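You operate a simulated robot arm through the tools that you are given. There is no shell and no other tool. Be economical: measure what you need, move in short steps, check, and stop when the job is done.

Carry out the task below with a simulated robot arm. There is one attempt and no reset: what you move stays moved.

TASK
Put things in order on the island top. At the end: the honey jar from the island top stands where the clear glass with a red band stood; the green tin stands on top of the yellow round cheese; the clear glass with a red band stands where the green melt pot stood; the green melt pot from the island top stands on top of the white butter dish; the bread roll from the island top is on the small board; whatever was shut is shut again. Leave all else as you found it, and nothing knocked over.
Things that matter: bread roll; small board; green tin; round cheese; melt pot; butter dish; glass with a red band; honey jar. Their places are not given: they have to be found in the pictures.

It is judged by the outcome, as a careful person would: the job done as asked, and still so three seconds after it is handed in. It fails if anything else is knocked over, pushed out of place, dropped, spilled or broken.

THE ROBOT
A 7-joint arm with a two-finger parallel gripper, fixed in place. Base frame: the origin is at the foot of the arm, x ahead of it, y to its left, z up; the work surface is at about z = 920. Lengths are in mm, angles in degrees, forces in N, time in s.
With the tool pointing down near the work surface it reaches from about 240 to 680 mm from the base axis. Its first joint turns from -66.0 to 66.0 degrees. Payload 2.4 kg.
Tool frame: the origin (TCP) lies between the finger pads and is the grasp point; the fingertips stand 30 mm ahead of it; z points along the fingers, y is the line along which they close. The gripper opens to 94 mm. The fingers are 28 mm wide and 10 mm thick; the gripper's body (50 by 96 mm) begins 55 mm behind the TCP.
Orientation is that of the tool frame in the base frame, as [roll, pitch, yaw] about the fixed x, y, z axes, in that order (R = Rz(yaw) Ry(pitch) Rx(roll)). With the fingers straight down and closing along the base's y, the tool's x points along the base's -x, its y along +y and its z along -z.

THE INTERFACE
- The arm moves only by the tool send_rows. Its argument "plan" is a list of rows, each a list of 6 numbers: the shift along the tool's x, y, z in units of 100 mm (1.0 is 100 mm), then the turn, a rotation vector about the tool's x, y, z in units of 90 degrees (1.0 is 90 degrees). In form: [[tx, ty, tz, rx, ry, rz], ...]. A call has 1 to 20 rows; each row is the pose to reach, as a shift and turn from the pose commanded when the call began, along the tool's axes at that moment. "claw" is the opening, from 0 (shut) to 1 (fully open), set as the call begins (left out, the last holds). A call with a number of a shift or a turn outside -1 to 1 is refused whole. A row lasts 0.2 s, in which the tool goes at most 50 mm and 8.6 degrees; a call with a longer step from one row to the next is refused whole, and so is a gripper value outside its range. A pose out of reach is approached as far as the arm can. The call stops where the force on the tool passes 40 N (or 10 N more than at its start, if that is more) or the arm is blocked; 0.2 s more then pass. The fingers move at their own pace (about 153 mm/s each) and stop on an object; they squeeze with about 41 N. The grip force told is the motor's: it shows also when the fingers shut on nothing. Time passes only in rows, and 0.2 s behind the last, so rows that repeat a pose let the fingers close. It gives the time, the measured TCP pose, the force on the tool (base axes), the opening and the grip force at its end, in the units of the frame above (readings bear some noise).
- Cameras (640 x 400 px; columns grow to the right, rows downward): "scene" is fixed at [57.1, 504.5, 1439.3]; the picture's right is [-0.39, -0.92, 0.00], its down [-0.58, 0.24, -0.78] and it looks along [0.72, -0.30, -0.62] (base axes); focal length 241 px, centre (320, 200). "wrist" rides on the gripper at [-37, 0, -58] in the tool frame; the picture's right is [0.00, -1.00, 0.00], its down [0.97, 0.00, -0.24] and it looks along [0.24, 0.00, 0.97] (tool axes); focal length 218 px, centre (320, 200).
- camera(camera): a new picture of that camera. No time passes.
- measure_at(camera, pixels): for up to 12 pixels [column, row] of the newest picture of that camera ("zoom" is the newest enlarged one), the place [x, y, z] in the base frame of the surface seen there, good to about 3 mm. No time passes.
- enlarge(camera, box): a new picture of the part [left, top, right, bottom] of that camera's present view, enlarged. No time passes.
- sign_off(): hands the job in; it is judged then, once.

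Work in short steps. Measure before you move; look again where a grasp or a placing could have gone wrong, and mend it. You have 80 turns and 46 pictures in all, the two below and enlarged ones among them. Open the gripper and draw the arm clear of the work before you hand the job in, unless the task says otherwise; then end with one line.

The tools are called after "Request:" as name(argument=value, ...) on one line, values as JSON. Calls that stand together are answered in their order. send_rows: Moves the arm, as the interface text tells. Its arguments: {"type":"object","properties":{"plan":{"type":"array"},"claw":{"type":"number"}},"required":["plan"]} The other tools are called the same way: camera (camera) takes a picture; measure_at (camera, pixels) gives the place of the surface under pixels of a picture; enlarge (camera, box) takes an enlarged picture of a part of a camera's view; sign_off () hands the job in.

At the start:

```text
time_s: 0.0
ee_pos: [329.7, 248.1, 1271.4]
orientation: [-179.9, 0.0, -180.0]
contact_force: [0.0, -0.2, 0.9]
width: 94.3
grasp_force: 0.0
```

scene: 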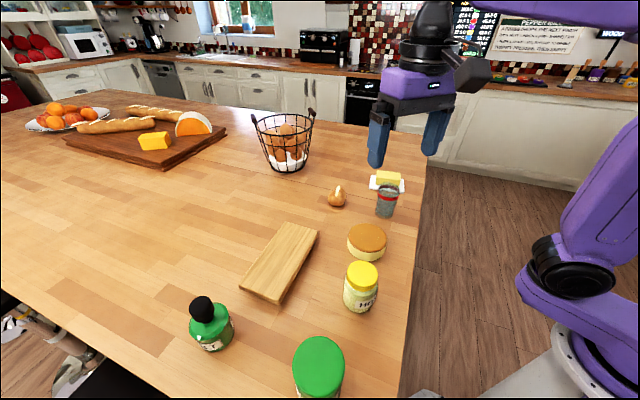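
wrist: 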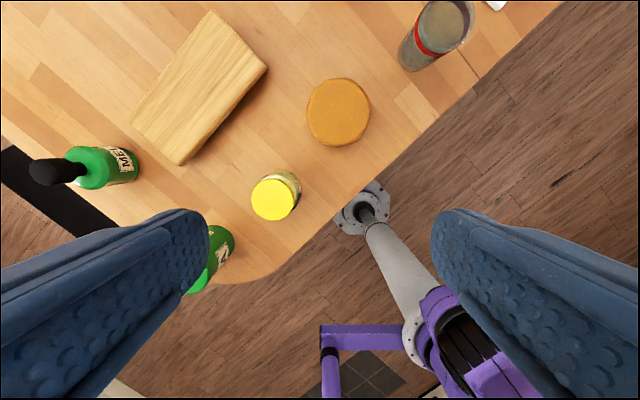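

The scene shows honey jar (361,287), cheese (367,242), green tin (319,370), melt pot (210,325), board (280,262), roll (337,197), glass (387,200) and butter dish (388,181). I'll enlarge these areas and measure.

Request:
enlarge(camera="scene", box=[160, 240, 416, 400])

Request:
measure_at(camera="scene", pixels=[[361, 273], [345, 308], [367, 235], [319, 360], [203, 305], [210, 325], [337, 197], [387, 188], [387, 212], [388, 177], [280, 262], [375, 189]])

Request:
enlarge(camera="scene", box=[312, 160, 424, 230])

```text
2.50 times, centred on (288, 320) of scene
```

zoom: 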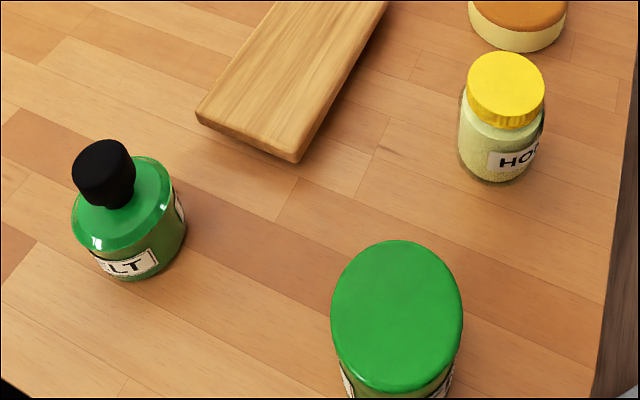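

```text
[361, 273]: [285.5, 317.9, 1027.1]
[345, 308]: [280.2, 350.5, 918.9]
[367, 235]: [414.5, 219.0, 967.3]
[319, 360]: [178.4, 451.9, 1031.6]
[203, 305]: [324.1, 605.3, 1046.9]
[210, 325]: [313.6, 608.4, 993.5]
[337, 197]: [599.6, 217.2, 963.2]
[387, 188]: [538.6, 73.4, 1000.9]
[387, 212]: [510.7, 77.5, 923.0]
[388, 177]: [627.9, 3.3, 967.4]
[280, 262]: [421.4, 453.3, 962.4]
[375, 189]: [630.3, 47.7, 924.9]
```

```text
5.71 times, centred on (368, 195) of scene
```

zoom: 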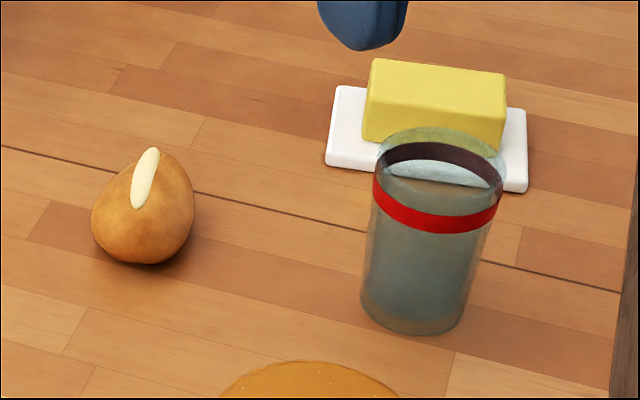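

Next, edges of objects in the wrist view for centres and sizes.

Request:
measure_at(camera="wrist", pixels=[[254, 200], [272, 181], [291, 200], [272, 218], [308, 112], [338, 80], [368, 112], [338, 144], [211, 14], [264, 68], [181, 163], [132, 122]])

Request:
measure_at(camera="scene", pixels=[[319, 340], [319, 390], [296, 367], [342, 367], [201, 298], [193, 307], [211, 309], [219, 305], [218, 349], [200, 345], [232, 329], [203, 338]])

Request:
measure_at(camera="zoom", pixels=[[378, 65], [500, 78], [365, 130], [495, 145], [340, 90], [330, 160], [522, 185], [520, 115], [100, 215], [190, 215], [145, 160], [150, 255]])

```text
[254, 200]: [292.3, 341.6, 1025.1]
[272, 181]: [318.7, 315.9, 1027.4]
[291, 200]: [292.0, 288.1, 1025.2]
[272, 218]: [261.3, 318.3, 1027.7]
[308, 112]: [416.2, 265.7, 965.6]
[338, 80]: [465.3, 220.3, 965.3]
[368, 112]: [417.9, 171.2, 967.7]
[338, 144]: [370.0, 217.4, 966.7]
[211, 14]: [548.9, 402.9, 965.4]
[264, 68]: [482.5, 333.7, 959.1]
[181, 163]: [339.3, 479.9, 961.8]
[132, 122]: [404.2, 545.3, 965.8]
```

```text
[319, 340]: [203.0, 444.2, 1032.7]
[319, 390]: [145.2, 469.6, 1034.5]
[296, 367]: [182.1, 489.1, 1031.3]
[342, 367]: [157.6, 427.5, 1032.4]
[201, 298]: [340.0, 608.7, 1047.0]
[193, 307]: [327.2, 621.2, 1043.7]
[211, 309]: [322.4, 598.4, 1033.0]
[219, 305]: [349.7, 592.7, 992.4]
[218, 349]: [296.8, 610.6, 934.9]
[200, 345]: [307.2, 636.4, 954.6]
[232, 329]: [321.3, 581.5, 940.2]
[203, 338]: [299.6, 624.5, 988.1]
```

```text
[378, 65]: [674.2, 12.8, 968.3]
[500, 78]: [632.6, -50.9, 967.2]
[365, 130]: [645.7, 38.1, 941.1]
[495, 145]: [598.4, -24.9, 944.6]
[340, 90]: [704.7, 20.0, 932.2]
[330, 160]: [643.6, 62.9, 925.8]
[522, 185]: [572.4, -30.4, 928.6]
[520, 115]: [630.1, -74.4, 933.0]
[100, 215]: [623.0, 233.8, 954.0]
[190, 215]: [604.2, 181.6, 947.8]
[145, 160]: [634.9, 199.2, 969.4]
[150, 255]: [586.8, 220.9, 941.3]
```

Estimates: tin centre ≈(172,458), top 1032; cheese centre (417,219), top 966; honey (290,316); pot ≈(325,610). I'll move toward the tin first, turning the tool 45°, to look from above.

Request:
send_rows(plan=[[0.17, 0.17, 0.05, 0, 0, -0.083], [0.33, 0.33, 0.1, 0, 0, -0.167], [0.5, 0.5, 0.15, 0, 0, -0.25], [0.67, 0.67, 0.2, 0, 0, -0.333], [0.83, 0.83, 0.25, 0, 0, -0.417], [1, 1, 0.3, 0, 0, -0.5]], claw=1)

Request:
camera(camera="wrist")

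```text
time_s: 1.4
ee_pos: [229.5, 349.7, 1241.2]
orientation: [180.0, 0.1, -135.0]
contact_force: [0.3, 0.1, 0.3]
width: 94.0
grasp_force: 0.1
```

```text
41 pictures are left
```

wrist: 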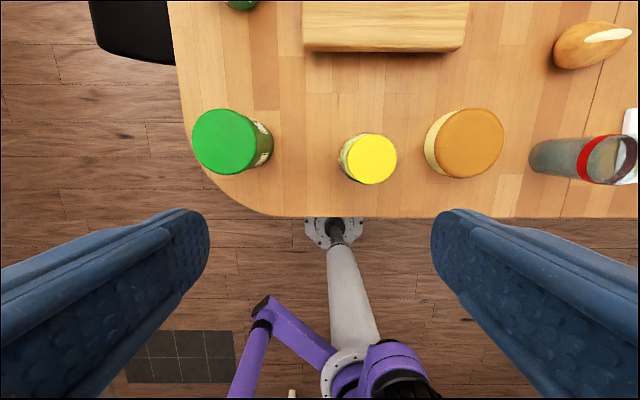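

Tin lid spans columns 192–257, rows 108–175 here. Measuring its rim, plus other objects.

Request:
measure_at(camera="wrist", pixels=[[194, 141], [255, 141], [224, 111], [224, 172], [224, 141], [343, 158], [394, 158], [369, 136], [369, 181], [443, 143], [500, 143], [472, 112]])

```text
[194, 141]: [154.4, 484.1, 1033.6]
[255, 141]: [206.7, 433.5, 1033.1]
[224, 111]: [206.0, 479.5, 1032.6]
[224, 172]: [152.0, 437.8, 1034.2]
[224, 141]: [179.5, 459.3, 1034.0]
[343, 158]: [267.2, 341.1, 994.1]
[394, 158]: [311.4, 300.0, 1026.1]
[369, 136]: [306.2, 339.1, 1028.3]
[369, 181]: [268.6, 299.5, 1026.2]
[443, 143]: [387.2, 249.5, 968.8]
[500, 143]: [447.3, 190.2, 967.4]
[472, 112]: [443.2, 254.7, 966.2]
```

Tin centre ≈(180,459), radius ≈37. Moving most of the way above it, and checking the pose.

Request:
send_rows(plan=[[-0.14, 0.27, 0.27, 0, 0, 0], [-0.28, 0.53, 0.53, 0, 0, 0], [-0.42, 0.8, 0.8, 0, 0, 0], [-0.42, 1.0, 0.9, 0, 0, 0], [-0.42, 1.0, 0.9, 0, 0, 0]])

```text
time_s: 2.6
ee_pos: [189.7, 449.5, 1150.4]
orientation: [-180.0, 0.0, -135.0]
contact_force: [0.5, -1.2, 0.0]
width: 94.2
grasp_force: 0.0
```

Reachable. Centring and descending to just above the rim.

Request:
send_rows(plan=[[0, 0.136, 0.2, 0, 0, 0], [0, 0.136, 0.5, 0, 0, 0], [0, 0.136, 0.8, 0, 0, 0], [0, 0.136, 0.8, 0, 0, 0]])

Request:
camera(camera="wrist")

```text
time_s: 3.6
ee_pos: [179.2, 459.6, 1071.2]
orientation: [180.0, 0.0, -134.9]
contact_force: [-0.4, -0.9, 0.2]
width: 94.2
grasp_force: 0.1
```

```text
40 pictures are left
```

wrist: 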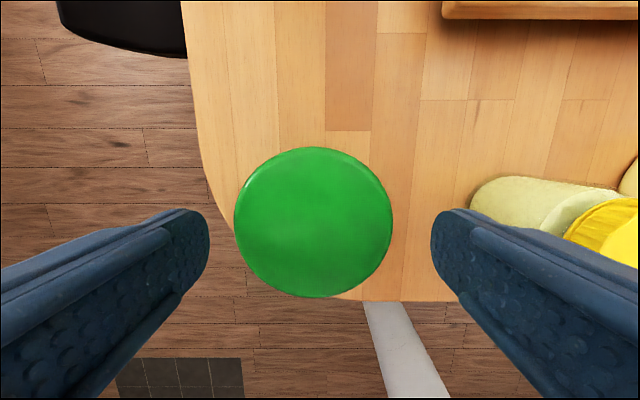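

Lid centred within 3 mm. Descending to z≈990 and closing.

Request:
send_rows(plan=[[-0.03, 0.025, 0.2, 0, 0, 0], [-0.03, 0.025, 0.45, 0, 0, 0], [-0.03, 0.025, 0.65, 0, 0, 0], [-0.03, 0.025, 0.81, 0, 0, 0], [-0.03, 0.025, 0.81, 0, 0, 0]])

Request:
send_rows(plan=[[0, 0, 0, 0, 0, 0], [0, 0, 0, 0, 0, 0], [0, 0, 0, 0, 0, 0]], claw=0)

```text
time_s: 4.8
ee_pos: [180.5, 462.9, 992.1]
orientation: [-180.0, 0.0, -135.0]
contact_force: [-0.3, -0.5, -0.1]
width: 94.3
grasp_force: 0.1
```

```text
time_s: 5.6
ee_pos: [179.7, 462.6, 991.6]
orientation: [-179.9, 0.0, -135.0]
contact_force: [0.9, 0.3, 0.0]
width: 76.6
grasp_force: 40.7
```

Gripped (76.6 mm). Lifting, then moving along −tool y toward the cheese.

Request:
send_rows(plan=[[0, 0, -0.15, 0, 0, 0], [0, 0, -0.4, 0, 0, 0], [0, 0, -0.7, 0, 0, 0], [0, 0, -1.0, 0, 0, 0]])

Request:
send_rows(plan=[[0, 0, -0.25, 0, 0, 0], [0, -0.2, -0.45, 0, 0, 0], [0, -0.55, -0.45, 0, 0, 0], [0, -0.95, -0.45, 0, 0, 0]])

Request:
send_rows(plan=[[0, -0.35, 0, 0, 0, 0], [0, -0.7, 0, 0, 0, 0], [0, -1, 0, 0, 0, 0]])

Request:
send_rows(plan=[[0, -0.35, 0, 0, 0, 0], [0, -0.7, 0, 0, 0, 0], [0, -1, 0, 0, 0, 0], [0, -1, 0, 0, 0, 0]])

```text
time_s: 6.6
ee_pos: [177.7, 464.5, 1091.5]
orientation: [-180.0, -0.1, -135.0]
contact_force: [0.7, -0.4, -2.4]
width: 76.5
grasp_force: 40.9
```

```text
time_s: 7.6
ee_pos: [245.4, 396.4, 1136.1]
orientation: [-180.0, 0.0, -134.9]
contact_force: [0.0, 0.5, -2.8]
width: 76.3
grasp_force: 41.4
```

```text
time_s: 8.4
ee_pos: [316.1, 325.4, 1137.2]
orientation: [180.0, 0.0, -135.0]
contact_force: [0.3, -0.2, -2.3]
width: 76.3
grasp_force: 41.0
```

```text
time_s: 9.4
ee_pos: [387.9, 254.0, 1138.0]
orientation: [-180.0, 0.1, -135.0]
contact_force: [-0.2, 0.6, -1.9]
width: 76.1
grasp_force: 40.9
```

Final approach: centre over (417,219), then descend to just above cheese.

Request:
send_rows(plan=[[0.02, -0.25, 0, 0, 0, 0], [0.042, -0.452, 0.2, 0, 0, 0], [0.042, -0.452, 0.5, 0, 0, 0], [0.042, -0.452, 0.8, 0, 0, 0], [0.042, -0.452, 0.92, 0, 0, 0], [0.042, -0.452, 0.92, 0, 0, 0]])

Request:
enlarge(camera="scene", box=[288, 160, 448, 260])

```text
time_s: 10.8
ee_pos: [416.8, 219.0, 1042.6]
orientation: [179.9, 0.1, -135.0]
contact_force: [-0.5, -0.1, -2.3]
width: 75.9
grasp_force: 41.2
```

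```text
4.00 times, centred on (368, 210) of scene
```

zoom: 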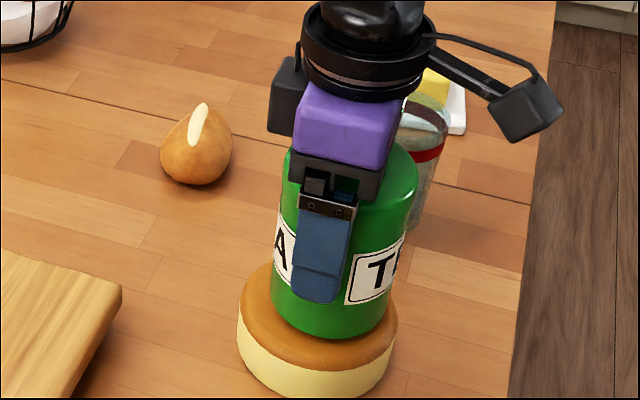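

The tin is just above the cheese. Lowering in small steps.

Request:
send_rows(plan=[[0, 0, 0.02, 0, 0, 0], [0, 0, 0.04, 0, 0, 0], [0, 0, 0.055, 0, 0, 0], [0, 0, 0.055, 0, 0, 0]])

```text
time_s: 11.8
ee_pos: [417.7, 219.7, 1039.6]
orientation: [-180.0, 0.0, -135.0]
contact_force: [0.5, 0.3, -2.9]
width: 75.8
grasp_force: 41.2
```

Request:
send_rows(plan=[[0, 0, 0.015, 0, 0, 0], [0, 0, 0.03, 0, 0, 0], [0, 0, 0.03, 0, 0, 0]])

```text
time_s: 12.6
ee_pos: [417.1, 218.9, 1036.8]
orientation: [-180.0, 0.1, -135.1]
contact_force: [-4.4, -2.4, 19.0]
width: 76.2
grasp_force: 41.3
```

Contact made (19 N). Backing off 1 mm, releasing, then rising.

Request:
send_rows(plan=[[0, 0, -0.015, 0, 0, 0], [0, 0, -0.015, 0, 0, 0]])

Request:
send_rows(plan=[[0, 0, 0, 0, 0, 0], [0, 0, 0, 0, 0, 0], [0, 0, 0, 0, 0, 0]], claw=1)

Request:
send_rows(plan=[[0, 0, -0.2, 0, 0, 0], [0, 0, -0.5, 0, 0, 0], [0, 0, -0.9, 0, 0, 0], [0, 0, -1.0, 0, 0, 0]])

Request:
camera(camera="scene")

```text
time_s: 13.2
ee_pos: [417.4, 218.6, 1037.8]
orientation: [180.0, 0.0, -134.9]
contact_force: [1.7, -1.4, 1.0]
width: 76.1
grasp_force: 40.8
```

```text
time_s: 14.0
ee_pos: [417.1, 219.8, 1037.3]
orientation: [180.0, 0.0, -135.0]
contact_force: [-0.7, 0.5, -0.6]
width: 94.1
grasp_force: 0.1
```

```text
time_s: 15.0
ee_pos: [415.2, 218.3, 1137.1]
orientation: [-180.0, -0.1, -135.0]
contact_force: [0.7, 0.2, -0.1]
width: 94.3
grasp_force: 0.0
```

```text
38 pictures are left
```

scene: 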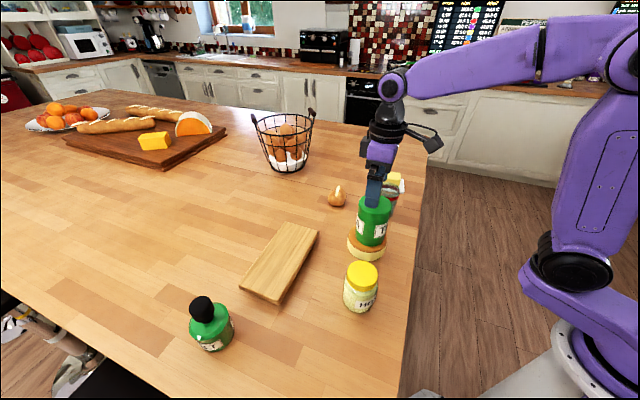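

Tin stands well on the cheese. Now moving toward the melt pot.

Request:
send_rows(plan=[[0, 0, -0.45, 0, 0, 0], [-0.2, 0.34, -0.6, 0, 0, 0], [-0.4, 0.67, -0.6, 0, 0, 0], [-0.6, 1.0, -0.6, 0, 0, 0]])

Request:
send_rows(plan=[[-0.2, 0.34, 0, 0, 0, 0], [-0.4, 0.67, 0, 0, 0, 0], [-0.6, 1.0, 0, 0, 0, 0], [-0.7, 1.0, 0, 0, 0, 0]])

Request:
camera(camera="wrist")

```text
time_s: 16.0
ee_pos: [388.3, 332.9, 1196.1]
orientation: [179.9, 0.0, -134.9]
contact_force: [-0.1, 0.5, 0.1]
width: 93.9
grasp_force: 0.1
```

```text
time_s: 17.0
ee_pos: [366.1, 451.9, 1198.2]
orientation: [179.9, 0.0, -135.0]
contact_force: [-0.3, -0.5, 0.1]
width: 94.2
grasp_force: 0.2
```

```text
37 pictures are left
```

wrist: 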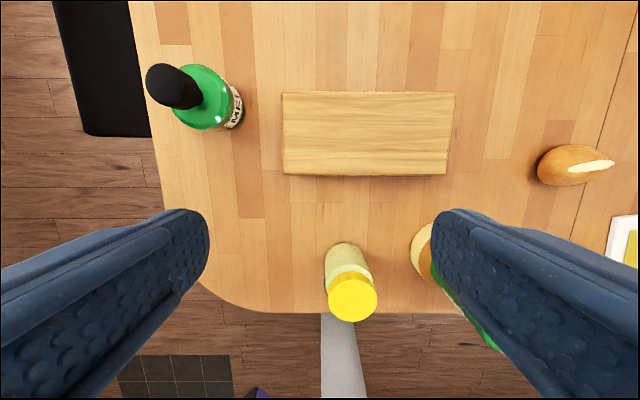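

Pot seen at (205,98). Enlarging it.

Request:
enlarge(camera="wrist", box=[136, 50, 264, 130])

Request:
measure_at(camera="wrist", pixels=[[206, 66], [175, 105], [200, 128], [236, 100], [230, 80], [241, 127], [170, 86], [150, 70], [190, 90]])

```text
5.00 times, centred on (200, 90) of wrist
```

zoom: 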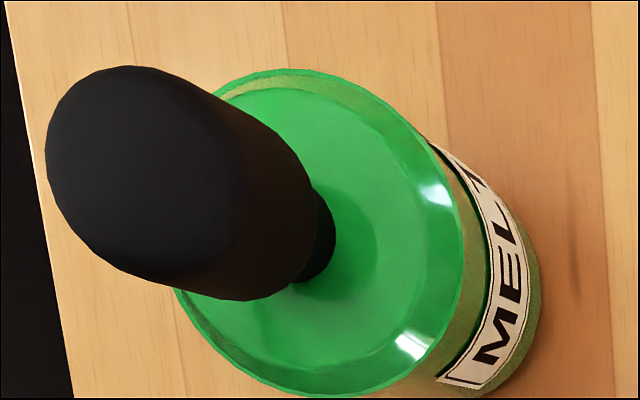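

```text
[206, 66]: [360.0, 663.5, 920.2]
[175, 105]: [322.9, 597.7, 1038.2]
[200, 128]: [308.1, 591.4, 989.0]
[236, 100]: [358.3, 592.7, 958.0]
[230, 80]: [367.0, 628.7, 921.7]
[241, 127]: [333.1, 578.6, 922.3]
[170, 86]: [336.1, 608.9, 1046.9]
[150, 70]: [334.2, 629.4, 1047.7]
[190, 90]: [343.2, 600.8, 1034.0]
```

Pot centre ≈(332,614), body radius ≈35, shoulder z≈990, knob top 1047. Moving near above it, rotating to ψ≈61°.

Request:
send_rows(plan=[[-0.15, 0.22, 0.2, 0, 0, -0.045], [-0.3, 0.45, 0.4, 0, 0, -0.09], [-0.45, 0.67, 0.6, 0, 0, -0.135], [-0.6, 0.9, 0.8, 0, 0, -0.18], [-0.6, 0.9, 0.8, 0, 0, -0.18]])

Request:
camera(camera="wrist")

```text
time_s: 18.2
ee_pos: [345.1, 559.9, 1117.4]
orientation: [-179.9, 0.0, -118.8]
contact_force: [-0.9, -0.4, -0.1]
width: 93.6
grasp_force: 0.0
```

```text
35 pictures are left
```

wrist: 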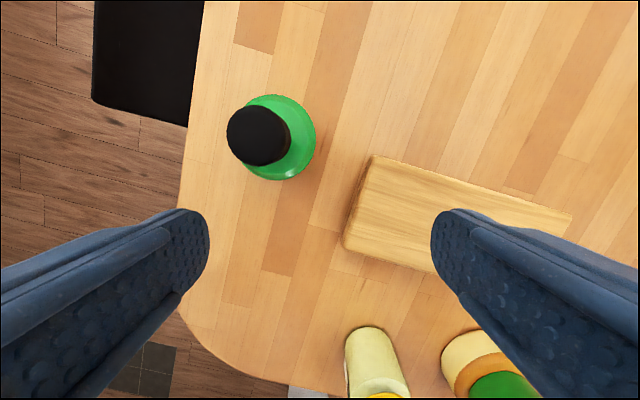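

Centre refined to (331.5,615.5). Move over it and check reach.

Request:
send_rows(plan=[[-0.2, 0.2, 0, 0, 0, 0], [-0.434, 0.393, 0, 0, 0, 0], [-0.434, 0.393, 0, 0, 0, 0]])

Request:
camera(camera="wrist")

```text
time_s: 19.0
ee_pos: [322.1, 580.8, 1109.4]
orientation: [-180.0, 0.0, -118.8]
contact_force: [0.2, 0.3, 0.2]
width: 93.8
grasp_force: 0.0
out of reach, approached as far as the arm can: row 1, 2, 3
```

```text
34 pictures are left
```

wrist: 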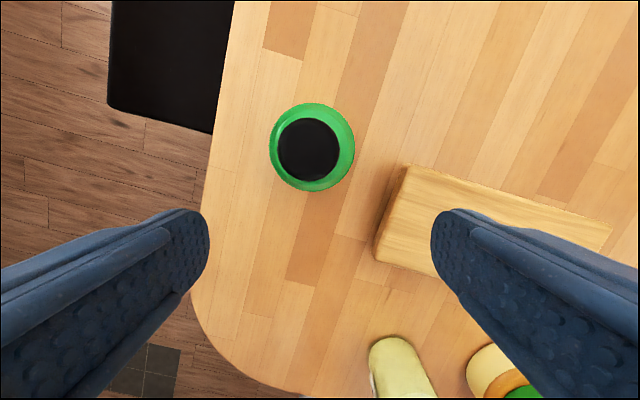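

Vertical reach ends at ~664 mm; I'll tilt the tool outward by 30° to gain reach (which also clears the knob).

Request:
send_rows(plan=[[0.2, 0, 0, 0, -0.083, 0], [0.2, 0, 0, 0, -0.167, 0], [0.2, 0, 0, 0, -0.25, 0], [0.2, 0, 0, 0, -0.333, 0], [0.2, 0, 0, 0, -0.333, 0]])

Request:
camera(camera="wrist")

```text
time_s: 20.2
ee_pos: [312.9, 565.2, 1108.9]
orientation: [180.0, 30.0, -118.8]
contact_force: [0.5, -0.7, -0.7]
width: 93.9
grasp_force: 0.0
out of reach, approached as far as the arm can: row 1
```

```text
33 pictures are left
```

wrist: 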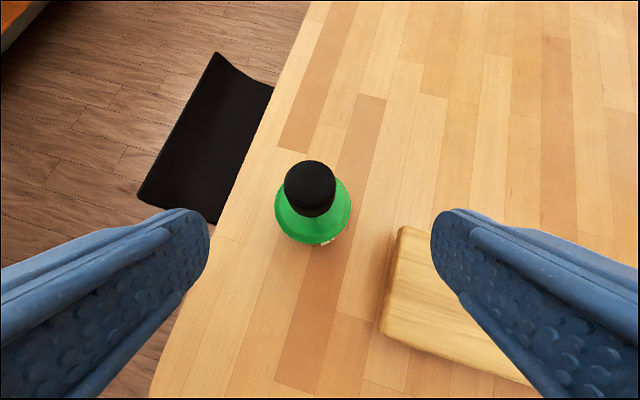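

Tilt OK. Now move outward 38 mm and sideways 7.5 mm at the same height, staying above the knob.

Request:
send_rows(plan=[[-0.16, 0.037, 0.095, 0, 0, 0], [-0.329, 0.075, 0.19, 0, 0, 0], [-0.329, 0.075, 0.19, 0, 0, 0]])

Request:
camera(camera="wrist")

```text
time_s: 21.0
ee_pos: [324.7, 601.7, 1108.7]
orientation: [-179.9, 30.0, -118.9]
contact_force: [-0.7, -0.3, -0.4]
width: 94.2
grasp_force: 0.1
```

```text
32 pictures are left
```

wrist: 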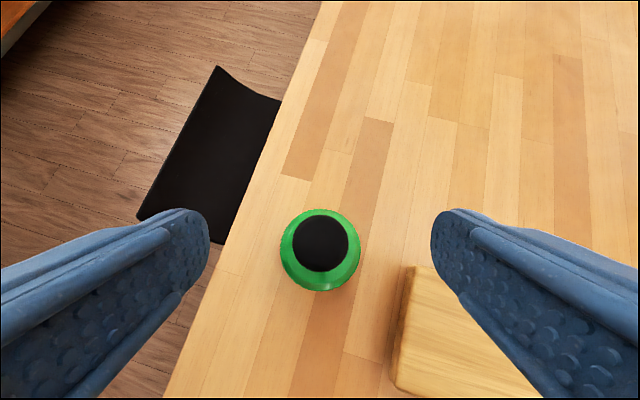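

Laterally centred. Descend straight down 112 mm.

Request:
send_rows(plan=[[0.15, 0, 0.26, 0, 0, 0], [0.3, 0, 0.52, 0, 0, 0], [0.45, 0, 0.78, 0, 0, 0], [0.52, 0, 0.9, 0, 0, 0], [0.56, 0, 0.97, 0, 0, 0], [0.56, 0, 0.97, 0, 0, 0]])

Request:
camera(camera="wrist")

Request:
enlarge(camera="scene", box=[140, 230, 300, 330])

```text
time_s: 22.4
ee_pos: [325.4, 602.8, 995.7]
orientation: [180.0, 30.0, -118.8]
contact_force: [-1.0, 0.3, 0.8]
width: 94.0
grasp_force: 0.0
```

```text
31 pictures are left
```

wrist: 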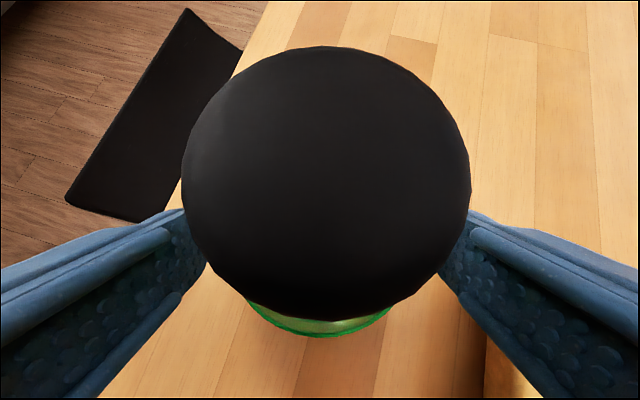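

```text
4.00 times, centred on (220, 280) of scene
```

zoom: 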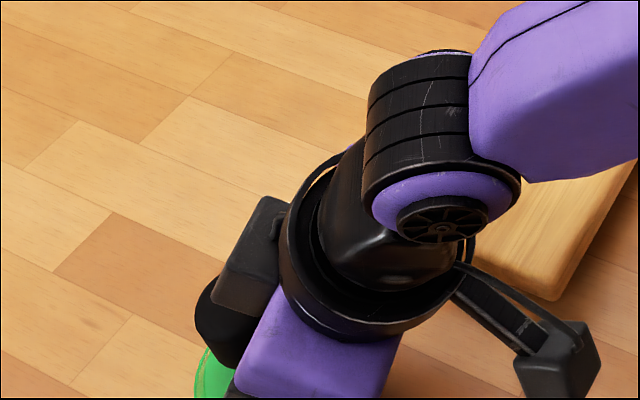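

No contact so far. Lower 3 mm more and close.

Request:
send_rows(plan=[[0.015, 0, 0.026, 0, 0, 0], [0.015, 0, 0.026, 0, 0, 0]])

Request:
send_rows(plan=[[0, 0, 0, 0, 0, 0], [0, 0, 0, 0, 0, 0], [0, 0, 0, 0, 0, 0]], claw=0)

```text
time_s: 23.0
ee_pos: [324.7, 601.8, 993.9]
orientation: [179.9, 30.0, -118.8]
contact_force: [0.1, 0.3, -0.8]
width: 93.7
grasp_force: 0.0
```

```text
time_s: 23.8
ee_pos: [324.3, 601.8, 994.8]
orientation: [180.0, 30.0, -118.8]
contact_force: [1.1, -1.2, 0.8]
width: 63.2
grasp_force: 41.5
```

Gripped at 63 mm (consistent with body diameter). Lifting.

Request:
send_rows(plan=[[-0.05, 0, -0.087, 0, 0, 0], [-0.15, 0, -0.26, 0, 0, 0], [-0.25, 0, -0.433, 0, 0, 0], [-0.25, 0, -0.433, 0, 0, 0]])

Request:
camera(camera="scene")

```text
time_s: 24.8
ee_pos: [323.9, 602.7, 1043.8]
orientation: [-180.0, 29.8, -118.8]
contact_force: [0.1, -0.2, -1.6]
width: 63.4
grasp_force: 40.9
```

```text
29 pictures are left
```

scene: 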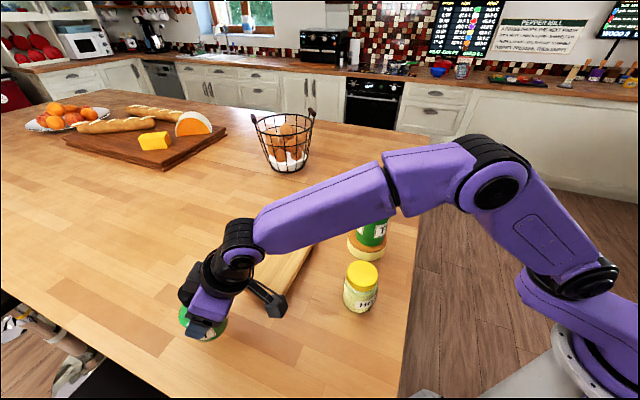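

Lifting further, then sweeping along a chord towards the butter while rotating about vertical; three legs first.

Request:
send_rows(plan=[[-0.17, 0, -0.29, 0, 0, 0], [-0.33, 0, -0.58, 0, 0, 0], [-0.5, 0, -0.866, 0, 0, 0]])

Request:
send_rows(plan=[[0.14, -0.314, -0.197, 0.0189, 0, 0.0327], [0.281, -0.628, -0.393, 0.0378, 0, 0.0654], [0.421, -0.942, -0.59, 0.0567, 0, 0.0981]])

Request:
send_rows(plan=[[0.131, -0.326, -0.076, 0.0189, 0, 0.0327], [0.261, -0.653, -0.151, 0.0378, 0, 0.0654], [0.392, -0.979, -0.227, 0.0567, 0, 0.0981]])

Request:
send_rows(plan=[[0.075, -0.332, -0.043, 0.0189, 0, 0.0327], [0.149, -0.664, -0.087, 0.0378, 0, 0.0654], [0.224, -0.996, -0.13, 0.0567, 0, 0.0981]])

```text
time_s: 25.6
ee_pos: [323.6, 603.4, 1143.3]
orientation: [-180.0, 29.9, -118.8]
contact_force: [0.3, 0.2, -2.5]
width: 63.4
grasp_force: 41.4
```

```text
time_s: 26.4
ee_pos: [374.9, 500.9, 1174.9]
orientation: [180.0, 30.0, -128.9]
contact_force: [-0.8, -0.4, -1.6]
width: 63.3
grasp_force: 40.9
```

```text
time_s: 27.2
ee_pos: [422.9, 402.8, 1173.2]
orientation: [180.0, 30.0, -139.2]
contact_force: [0.6, -0.4, -1.8]
width: 63.4
grasp_force: 41.2
```

```text
time_s: 28.0
ee_pos: [471.4, 308.3, 1175.4]
orientation: [-179.9, 29.9, -149.3]
contact_force: [0.0, -0.5, -1.5]
width: 63.3
grasp_force: 41.0
```

Tracking perfectly; continuing with two more legs, then a look at butter and glass from here.

Request:
send_rows(plan=[[0.022, -0.332, -0.013, 0.0189, 0, 0.0327], [0.045, -0.665, -0.026, 0.0378, 0, 0.0654], [0.067, -0.997, -0.039, 0.0567, 0, 0.0981]])

Request:
send_rows(plan=[[-0.029, -0.331, 0.017, 0.0189, 0, 0.0327], [-0.058, -0.663, 0.033, 0.0378, 0, 0.0654], [-0.087, -0.994, 0.05, 0.0567, 0, 0.0981]])

Request:
camera(camera="wrist")

Request:
camera(camera="scene")

```text
time_s: 28.8
ee_pos: [511.9, 217.3, 1176.3]
orientation: [179.9, 30.0, -159.6]
contact_force: [-0.5, 0.4, -1.6]
width: 63.2
grasp_force: 41.1
```

```text
time_s: 29.6
ee_pos: [556.1, 127.8, 1174.1]
orientation: [180.0, 30.0, -169.8]
contact_force: [-0.4, -0.5, -1.9]
width: 63.0
grasp_force: 40.8
```

```text
28 pictures are left
```

wrist: 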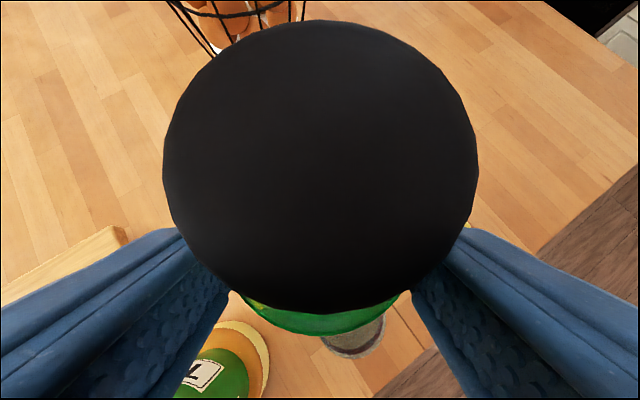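

```text
27 pictures are left
```

scene: 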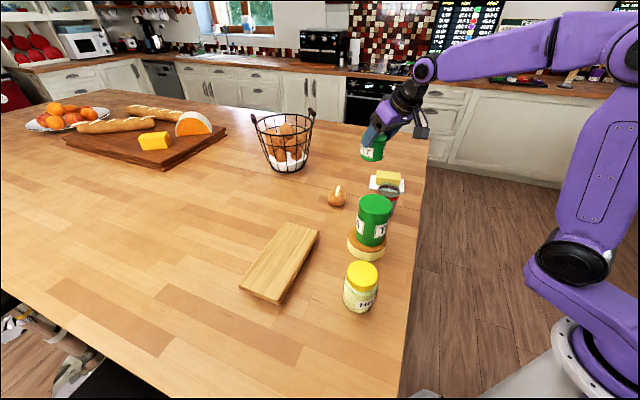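

Enlarging the butter dish / pot in the scene for accurate placing.

Request:
enlarge(camera="scene", box=[340, 120, 436, 180])

Request:
measure_at(camera="scene", pixels=[[378, 173], [388, 173], [398, 174], [378, 182], [388, 183], [398, 185], [388, 177], [361, 155], [366, 161], [372, 162], [379, 160], [382, 158]])

```text
6.67 times, centred on (388, 150) of scene
```

zoom: 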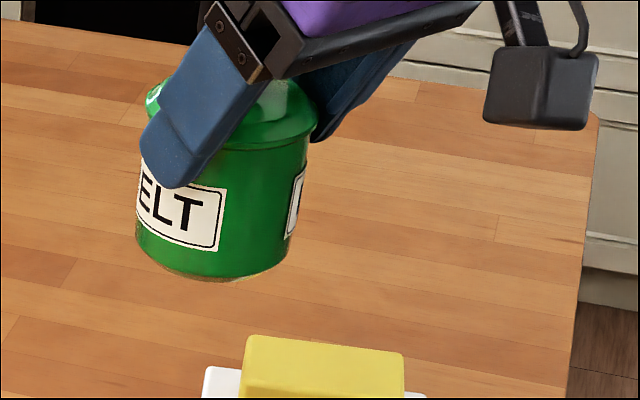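

```text
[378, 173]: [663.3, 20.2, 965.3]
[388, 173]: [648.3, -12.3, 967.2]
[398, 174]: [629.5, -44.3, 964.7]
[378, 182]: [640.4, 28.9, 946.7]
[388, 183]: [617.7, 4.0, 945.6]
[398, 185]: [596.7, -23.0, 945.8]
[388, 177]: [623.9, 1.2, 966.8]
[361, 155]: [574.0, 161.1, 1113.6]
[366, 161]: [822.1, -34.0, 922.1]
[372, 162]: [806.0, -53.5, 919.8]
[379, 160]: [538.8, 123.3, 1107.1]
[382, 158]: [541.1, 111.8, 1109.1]
```

Butter top centre ≈(637,−5), z≈967; pot bottom centre ≈ TCP+13 mm outward. Target TCP (624,−5).

Request:
send_rows(plan=[[-0.082, -0.33, 0.047, 0.0189, 0, 0.0327], [-0.163, -0.66, 0.095, 0.0378, 0, 0.0654], [-0.245, -0.99, 0.142, 0.0567, 0, 0.0981]])

Request:
send_rows(plan=[[-0.1, -0.2, 0.056, 0, 0, 0], [-0.195, -0.408, 0.112, 0, 0, 0], [-0.195, -0.408, 0.112, 0, 0, 0]])

```text
time_s: 30.4
ee_pos: [601.8, 36.6, 1176.0]
orientation: [-179.9, 30.0, -180.0]
contact_force: [0.8, -0.4, -2.3]
width: 63.4
grasp_force: 41.2
```

```text
time_s: 31.2
ee_pos: [621.3, -2.9, 1175.2]
orientation: [180.0, 30.0, 180.0]
contact_force: [0.0, 0.1, -1.5]
width: 63.0
grasp_force: 40.7
```

Descending 110 mm with a small correction.

Request:
send_rows(plan=[[0.12, -0.025, 0.24, 0, 0, 0], [0.27, -0.025, 0.5, 0, 0, 0], [0.4, -0.025, 0.74, 0, 0, 0], [0.48, -0.025, 0.88, 0, 0, 0], [0.533, -0.025, 0.963, 0, 0, 0], [0.533, -0.025, 0.963, 0, 0, 0]])

Request:
enlarge(camera="scene", box=[340, 140, 436, 200])

```text
time_s: 32.6
ee_pos: [625.0, -5.1, 1065.4]
orientation: [179.9, 30.0, -180.0]
contact_force: [0.2, 0.6, -1.8]
width: 63.4
grasp_force: 41.0
```

```text
6.67 times, centred on (388, 170) of scene
```

zoom: 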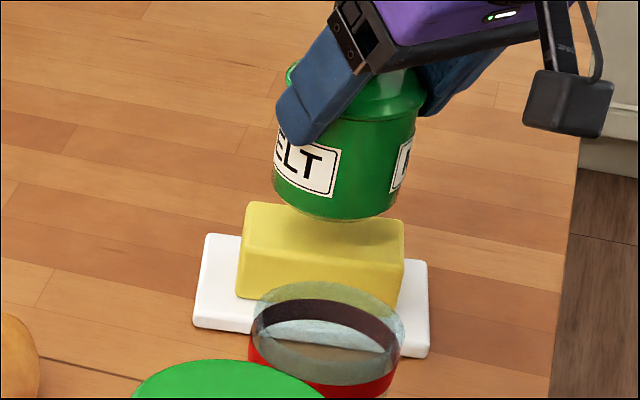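

Lower 19 mm, then look at the gap; also measure the hanging box on the wrist.

Request:
measure_at(camera="zoom", pixels=[[565, 110], [530, 120], [605, 130], [345, 218], [280, 190], [385, 213]])

Request:
send_rows(plan=[[0.05, 0, 0.087, 0, 0, 0], [0.095, 0, 0.165, 0, 0, 0], [0.095, 0, 0.165, 0, 0, 0]])

Request:
enlarge(camera="scene", box=[340, 140, 436, 200])

```text
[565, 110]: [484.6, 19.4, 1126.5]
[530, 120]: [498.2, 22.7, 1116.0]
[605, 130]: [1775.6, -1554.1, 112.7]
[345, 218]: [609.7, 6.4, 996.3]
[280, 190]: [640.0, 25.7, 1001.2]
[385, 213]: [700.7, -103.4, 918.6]
```

```text
time_s: 33.4
ee_pos: [625.5, -6.0, 1045.8]
orientation: [-179.9, 30.0, -179.9]
contact_force: [-0.1, 0.2, -2.4]
width: 63.2
grasp_force: 41.0
```

```text
6.67 times, centred on (388, 170) of scene
```

zoom: 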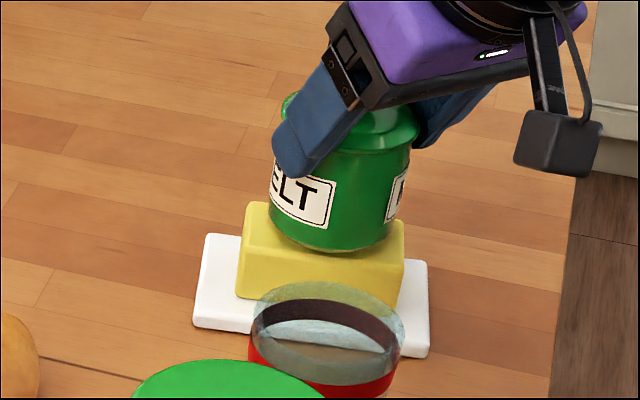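

Pot looks slightly to the right of butter centre; shift +2.5 mm in y and lower gently.

Request:
send_rows(plan=[[0, 0.025, 0, 0, 0, 0], [0.01, 0.025, 0.017, 0, 0, 0], [0.02, 0.025, 0.035, 0, 0, 0], [0.02, 0.025, 0.035, 0, 0, 0]])

```text
time_s: 34.4
ee_pos: [625.6, -3.4, 1042.2]
orientation: [179.9, 30.0, -179.8]
contact_force: [-0.7, 1.6, -2.4]
width: 63.0
grasp_force: 41.5
```

Request:
send_rows(plan=[[0.008, 0, 0.013, 0, 0, 0], [0.015, 0, 0.026, 0, 0, 0], [0.015, 0, 0.026, 0, 0, 0]])

```text
time_s: 35.2
ee_pos: [627.4, -2.9, 1040.0]
orientation: [-179.9, 30.2, -179.9]
contact_force: [-5.0, -1.4, 14.8]
width: 63.2
grasp_force: 41.1
```

Contact. Back off 1 mm, release, and rise vertically.

Request:
send_rows(plan=[[-0.006, 0, -0.01, 0, 0, 0], [-0.006, 0, -0.01, 0, 0, 0]])

Request:
send_rows(plan=[[0, 0, 0, 0, 0, 0], [0, 0, 0, 0, 0, 0], [0, 0, 0, 0, 0, 0]], claw=1)

Request:
send_rows(plan=[[-0.1, 0, -0.17, 0, 0, 0], [-0.25, 0, -0.43, 0, 0, 0], [-0.4, 0, -0.69, 0, 0, 0], [-0.55, 0, -0.953, 0, 0, 0]])

Request:
camera(camera="wrist")

Request:
enlarge(camera="scene", box=[320, 130, 448, 210])

```text
time_s: 35.8
ee_pos: [626.5, -1.5, 1039.9]
orientation: [-179.9, 30.1, -179.9]
contact_force: [3.4, -1.6, 9.7]
width: 62.8
grasp_force: 41.0
```

```text
time_s: 36.6
ee_pos: [626.6, -4.0, 1038.9]
orientation: [180.0, 30.1, -179.9]
contact_force: [0.0, 0.6, -0.1]
width: 93.7
grasp_force: 0.1
```

```text
time_s: 37.6
ee_pos: [625.9, -3.3, 1151.3]
orientation: [180.0, 30.0, 180.0]
contact_force: [-0.3, -0.1, -0.7]
width: 93.9
grasp_force: 0.0
```

```text
23 pictures are left
```

wrist: 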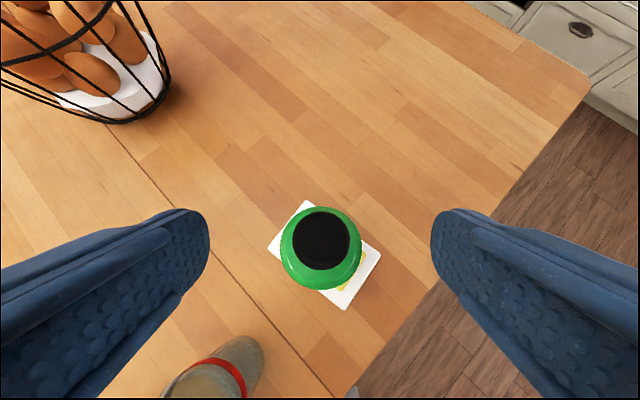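

```text
5.00 times, centred on (384, 170) of scene
```

zoom: 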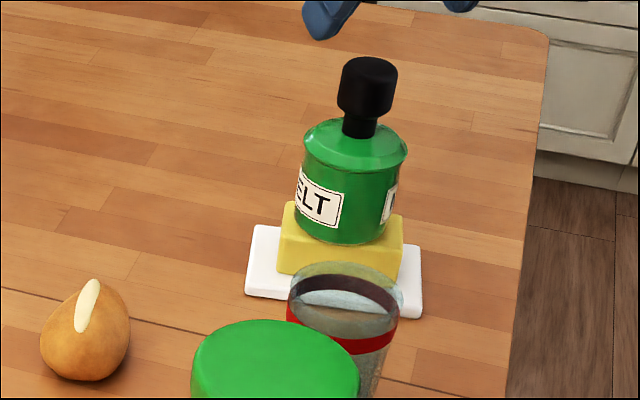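

Pot stands upright on the butter dish. Now backing to look at the glass from above.

Request:
send_rows(plan=[[0.318, 0.1, -0.25, 0, 0, 0], [0.636, 0.35, -0.45, 0, 0, 0], [0.953, 0.6, -0.65, 0, 0, 0], [0.953, 0.6, -0.65, 0, 0, 0]])

Request:
camera(camera="wrist")

```text
time_s: 38.6
ee_pos: [510.1, 57.6, 1158.9]
orientation: [180.0, 30.0, -180.0]
contact_force: [0.3, -0.9, 0.1]
width: 94.0
grasp_force: 0.1
```

```text
21 pictures are left
```

wrist: 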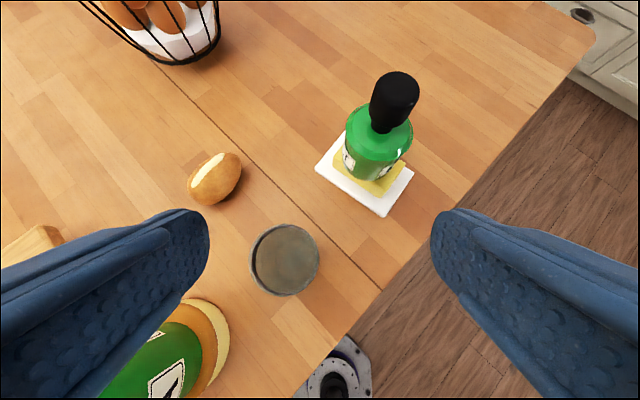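

Glass rim seen at columns 250–319, rows 223–296; roll at (214,178). Measuring both.

Request:
measure_at(camera="wrist", pixels=[[252, 259], [318, 258], [285, 225], [285, 294], [284, 258], [272, 289], [189, 190], [239, 163], [208, 162], [222, 195], [214, 178], [272, 228]])

Request:
enlarge(camera="wrist", box=[160, 140, 352, 300])

```text
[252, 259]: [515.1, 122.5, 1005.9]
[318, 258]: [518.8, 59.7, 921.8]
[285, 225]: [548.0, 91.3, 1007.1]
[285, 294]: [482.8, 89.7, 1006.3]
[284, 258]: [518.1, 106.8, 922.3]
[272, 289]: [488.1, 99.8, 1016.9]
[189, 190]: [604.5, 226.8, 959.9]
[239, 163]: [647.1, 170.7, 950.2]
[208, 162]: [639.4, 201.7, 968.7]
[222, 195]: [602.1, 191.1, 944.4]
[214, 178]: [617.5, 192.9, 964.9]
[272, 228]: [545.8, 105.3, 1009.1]
```

```text
2.50 times, centred on (256, 220) of wrist
```

zoom: 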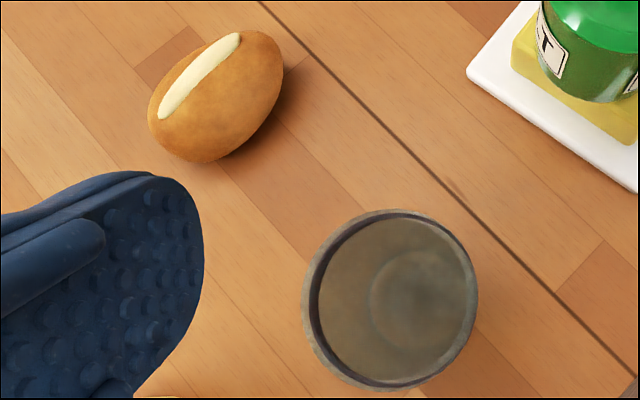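

Glass centre ≈(516,91), rim z 1007, r≈32. Roll centre ≈(620,197). Moving above the glass.

Request:
send_rows(plan=[[0.074, 0.17, -0.043, 0, 0, 0], [0.074, 0.335, 0.1, 0, 0, 0], [0.3, 0.335, 0.35, 0, 0, 0], [0.524, 0.335, 0.737, 0, 0, 0], [0.524, 0.335, 0.737, 0, 0, 0]])

Request:
camera(camera="wrist")

```text
time_s: 39.8
ee_pos: [503.1, 92.4, 1067.4]
orientation: [179.9, 30.0, 180.0]
contact_force: [0.1, -0.6, 0.0]
width: 94.0
grasp_force: 0.1
```

```text
19 pictures are left
```

wrist: 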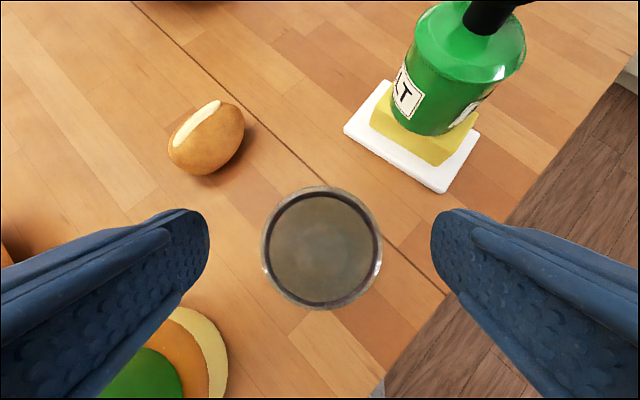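

Centred. Descending 92 mm to z≈975 and closing.

Request:
send_rows(plan=[[0.15, 0, 0.24, 0, 0, 0], [0.28, 0, 0.45, 0, 0, 0], [0.4, 0, 0.66, 0, 0, 0], [0.477, 0, 0.787, 0, 0, 0], [0.477, 0, 0.787, 0, 0, 0]])

Request:
send_rows(plan=[[0, 0, 0, 0, 0, 0], [0, 0, 0, 0, 0, 0], [0, 0, 0, 0, 0, 0]], claw=0)

```text
time_s: 41.0
ee_pos: [501.9, 91.1, 975.8]
orientation: [-180.0, 30.0, -180.0]
contact_force: [0.3, 0.2, -0.2]
width: 94.1
grasp_force: 0.1
```

```text
time_s: 41.8
ee_pos: [501.0, 89.1, 976.7]
orientation: [179.9, 30.1, -179.8]
contact_force: [0.3, 1.9, 0.7]
width: 62.3
grasp_force: 41.3
```

Glass gripped. Lift 200 mm slowly.

Request:
send_rows(plan=[[-0.05, 0, -0.087, 0, 0, 0], [-0.15, 0, -0.26, 0, 0, 0], [-0.27, 0, -0.468, 0, 0, 0], [-0.39, 0, -0.675, 0, 0, 0], [-0.5, 0, -0.866, 0, 0, 0]])

Request:
send_rows(plan=[[-0.12, 0, -0.2, 0, 0, 0], [-0.25, 0, -0.433, 0, 0, 0], [-0.38, 0, -0.66, 0, 0, 0], [-0.5, 0, -0.866, 0, 0, 0]])

Request:
enlarge(camera="scene", box=[300, 100, 460, 200])

```text
time_s: 43.0
ee_pos: [501.9, 88.1, 1076.4]
orientation: [-180.0, 29.8, -180.0]
contact_force: [-0.1, -0.1, -2.0]
width: 61.8
grasp_force: 41.2
```

```text
time_s: 44.0
ee_pos: [500.5, 90.0, 1176.8]
orientation: [180.0, 29.9, 179.9]
contact_force: [0.5, 0.2, -2.8]
width: 61.6
grasp_force: 41.5
```

```text
4.00 times, centred on (380, 150) of scene
```

zoom: 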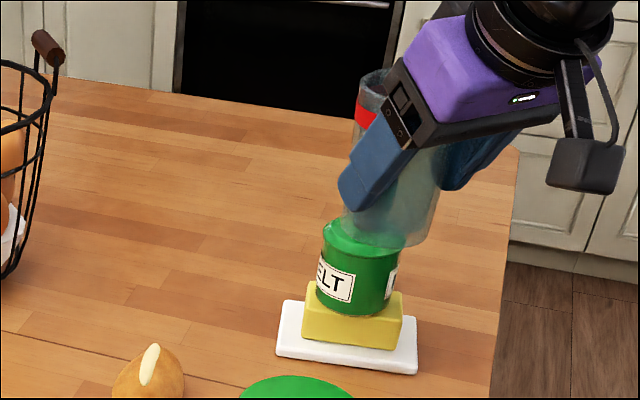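

Glass is secure. Sweeping toward the old pot place (six legs).

Request:
send_rows(plan=[[0.064, 0.213, -0.037, -0.0142, 0, -0.0245], [0.128, 0.427, -0.074, -0.0284, 0, -0.049], [0.192, 0.64, -0.111, -0.0425, 0, -0.0736], [0.256, 0.853, -0.148, -0.0567, 0, -0.0981]])

Request:
send_rows(plan=[[0.03, 0.223, -0.018, -0.0142, 0, -0.0245], [0.06, 0.446, -0.035, -0.0284, 0, -0.049], [0.091, 0.669, -0.053, -0.0425, 0, -0.0736], [0.121, 0.892, -0.07, -0.0567, 0, -0.0981]])

Request:
send_rows(plan=[[-0.004, 0.226, 0.003, -0.0142, 0, -0.0245], [-0.009, 0.451, 0.005, -0.0284, 0, -0.049], [-0.013, 0.677, 0.008, -0.0425, 0, -0.0736], [-0.017, 0.902, 0.01, -0.0567, 0, -0.0981]])

Request:
send_rows(plan=[[-0.039, 0.221, 0.023, -0.0142, 0, -0.0245], [-0.078, 0.443, 0.045, -0.0284, 0, -0.049], [-0.116, 0.664, 0.068, -0.0425, 0, -0.0736], [-0.155, 0.885, 0.09, -0.0567, 0, -0.0981]])

Request:
send_rows(plan=[[-0.072, 0.21, 0.042, -0.0142, 0, -0.0245], [-0.144, 0.42, 0.084, -0.0284, 0, -0.049], [-0.216, 0.629, 0.125, -0.0425, 0, -0.0736], [-0.288, 0.839, 0.167, -0.0567, 0, -0.0981]])

Request:
send_rows(plan=[[-0.103, 0.192, 0.06, -0.0142, 0, -0.0245], [-0.207, 0.384, 0.12, -0.0284, 0, -0.049], [-0.31, 0.575, 0.179, -0.0425, 0, -0.0736], [-0.413, 0.767, 0.239, -0.0567, 0, -0.0981], [-0.413, 0.767, 0.239, -0.0567, 0, -0.0981]])

```text
time_s: 45.0
ee_pos: [471.1, 177.0, 1175.1]
orientation: [-179.8, 29.9, -169.7]
contact_force: [-0.3, 0.0, -3.0]
width: 61.6
grasp_force: 40.9
```

```text
time_s: 46.0
ee_pos: [443.2, 259.8, 1176.5]
orientation: [-180.0, 30.0, -159.6]
contact_force: [0.3, 0.5, -3.0]
width: 61.9
grasp_force: 41.2
```

```text
time_s: 47.0
ee_pos: [413.3, 345.5, 1175.9]
orientation: [180.0, 30.0, -149.5]
contact_force: [0.1, 0.1, -2.5]
width: 61.6
grasp_force: 41.1
```

```text
time_s: 48.0
ee_pos: [383.0, 430.0, 1177.5]
orientation: [-179.9, 30.0, -139.1]
contact_force: [0.4, 1.5, -2.6]
width: 61.4
grasp_force: 40.7
```

```text
time_s: 49.0
ee_pos: [353.0, 515.9, 1175.0]
orientation: [180.0, 29.9, -129.1]
contact_force: [0.5, 0.4, -2.1]
width: 61.6
grasp_force: 41.0
```

```text
time_s: 50.2
ee_pos: [320.8, 603.2, 1174.7]
orientation: [-180.0, 29.9, -118.7]
contact_force: [1.1, 0.6, -2.2]
width: 61.3
grasp_force: 41.5
```

Over the target. Descending 110 mm then checking.

Request:
send_rows(plan=[[0.12, -0.015, 0.21, 0, 0, 0], [0.24, -0.015, 0.416, 0, 0, 0], [0.36, -0.015, 0.624, 0, 0, 0], [0.46, -0.015, 0.8, 0, 0, 0], [0.55, -0.015, 0.953, 0, 0, 0], [0.55, -0.015, 0.953, 0, 0, 0]])

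Request:
enlarge(camera="scene", box=[130, 240, 290, 340])

```text
time_s: 51.6
ee_pos: [323.2, 603.6, 1065.0]
orientation: [-179.9, 30.0, -118.9]
contact_force: [-0.5, 0.1, -3.4]
width: 61.2
grasp_force: 41.4
```

```text
4.00 times, centred on (210, 290) of scene
```

zoom: 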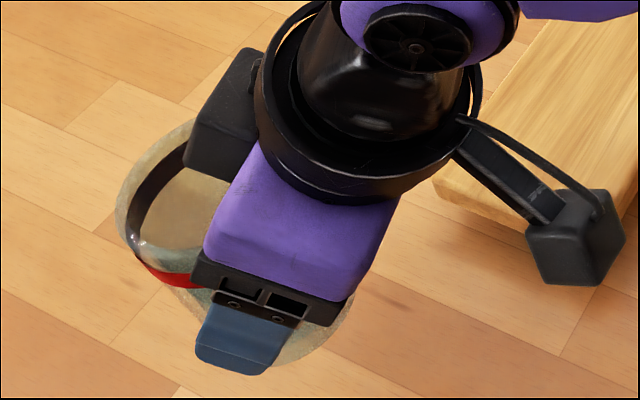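

The rim seems shifted outward — possible glass tilt. Checking with wrist camera.

Request:
camera(camera="wrist")

Request:
measure_at(camera="zoom", pixels=[[118, 210], [140, 145], [180, 125], [150, 275], [185, 285], [345, 310], [300, 358], [190, 300]])

```text
16 pictures are left
```

wrist: 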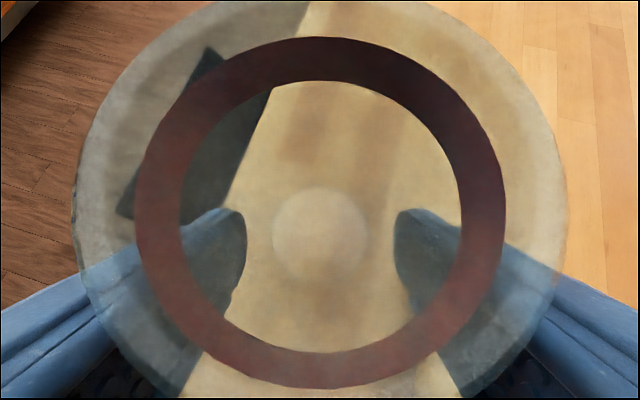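

```text
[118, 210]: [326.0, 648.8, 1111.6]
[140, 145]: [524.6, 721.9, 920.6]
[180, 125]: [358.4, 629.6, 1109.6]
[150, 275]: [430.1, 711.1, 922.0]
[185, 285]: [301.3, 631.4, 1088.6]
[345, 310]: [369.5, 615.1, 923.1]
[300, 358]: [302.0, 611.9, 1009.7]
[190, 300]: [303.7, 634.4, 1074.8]
```

The tapered glass crept ~10 mm up in the pads but is essentially upright. Descending 78 mm, then feeling for contact.

Request:
send_rows(plan=[[0.12, 0, 0.208, 0, 0, 0], [0.24, 0, 0.416, 0, 0, 0], [0.33, 0, 0.57, 0, 0, 0], [0.39, 0, 0.675, 0, 0, 0], [0.39, 0, 0.675, 0, 0, 0]])

Request:
send_rows(plan=[[0.015, 0, 0.026, 0, 0, 0], [0.03, 0, 0.052, 0, 0, 0], [0.045, 0, 0.078, 0, 0, 0], [0.045, 0, 0.078, 0, 0, 0]])

```text
time_s: 52.8
ee_pos: [325.0, 600.7, 986.4]
orientation: [-179.9, 30.0, -118.7]
contact_force: [-0.1, 0.2, -2.6]
width: 61.1
grasp_force: 40.5
```

```text
time_s: 53.8
ee_pos: [325.0, 601.7, 979.0]
orientation: [180.0, 29.9, -118.8]
contact_force: [0.6, -0.5, -2.3]
width: 61.0
grasp_force: 40.7
```

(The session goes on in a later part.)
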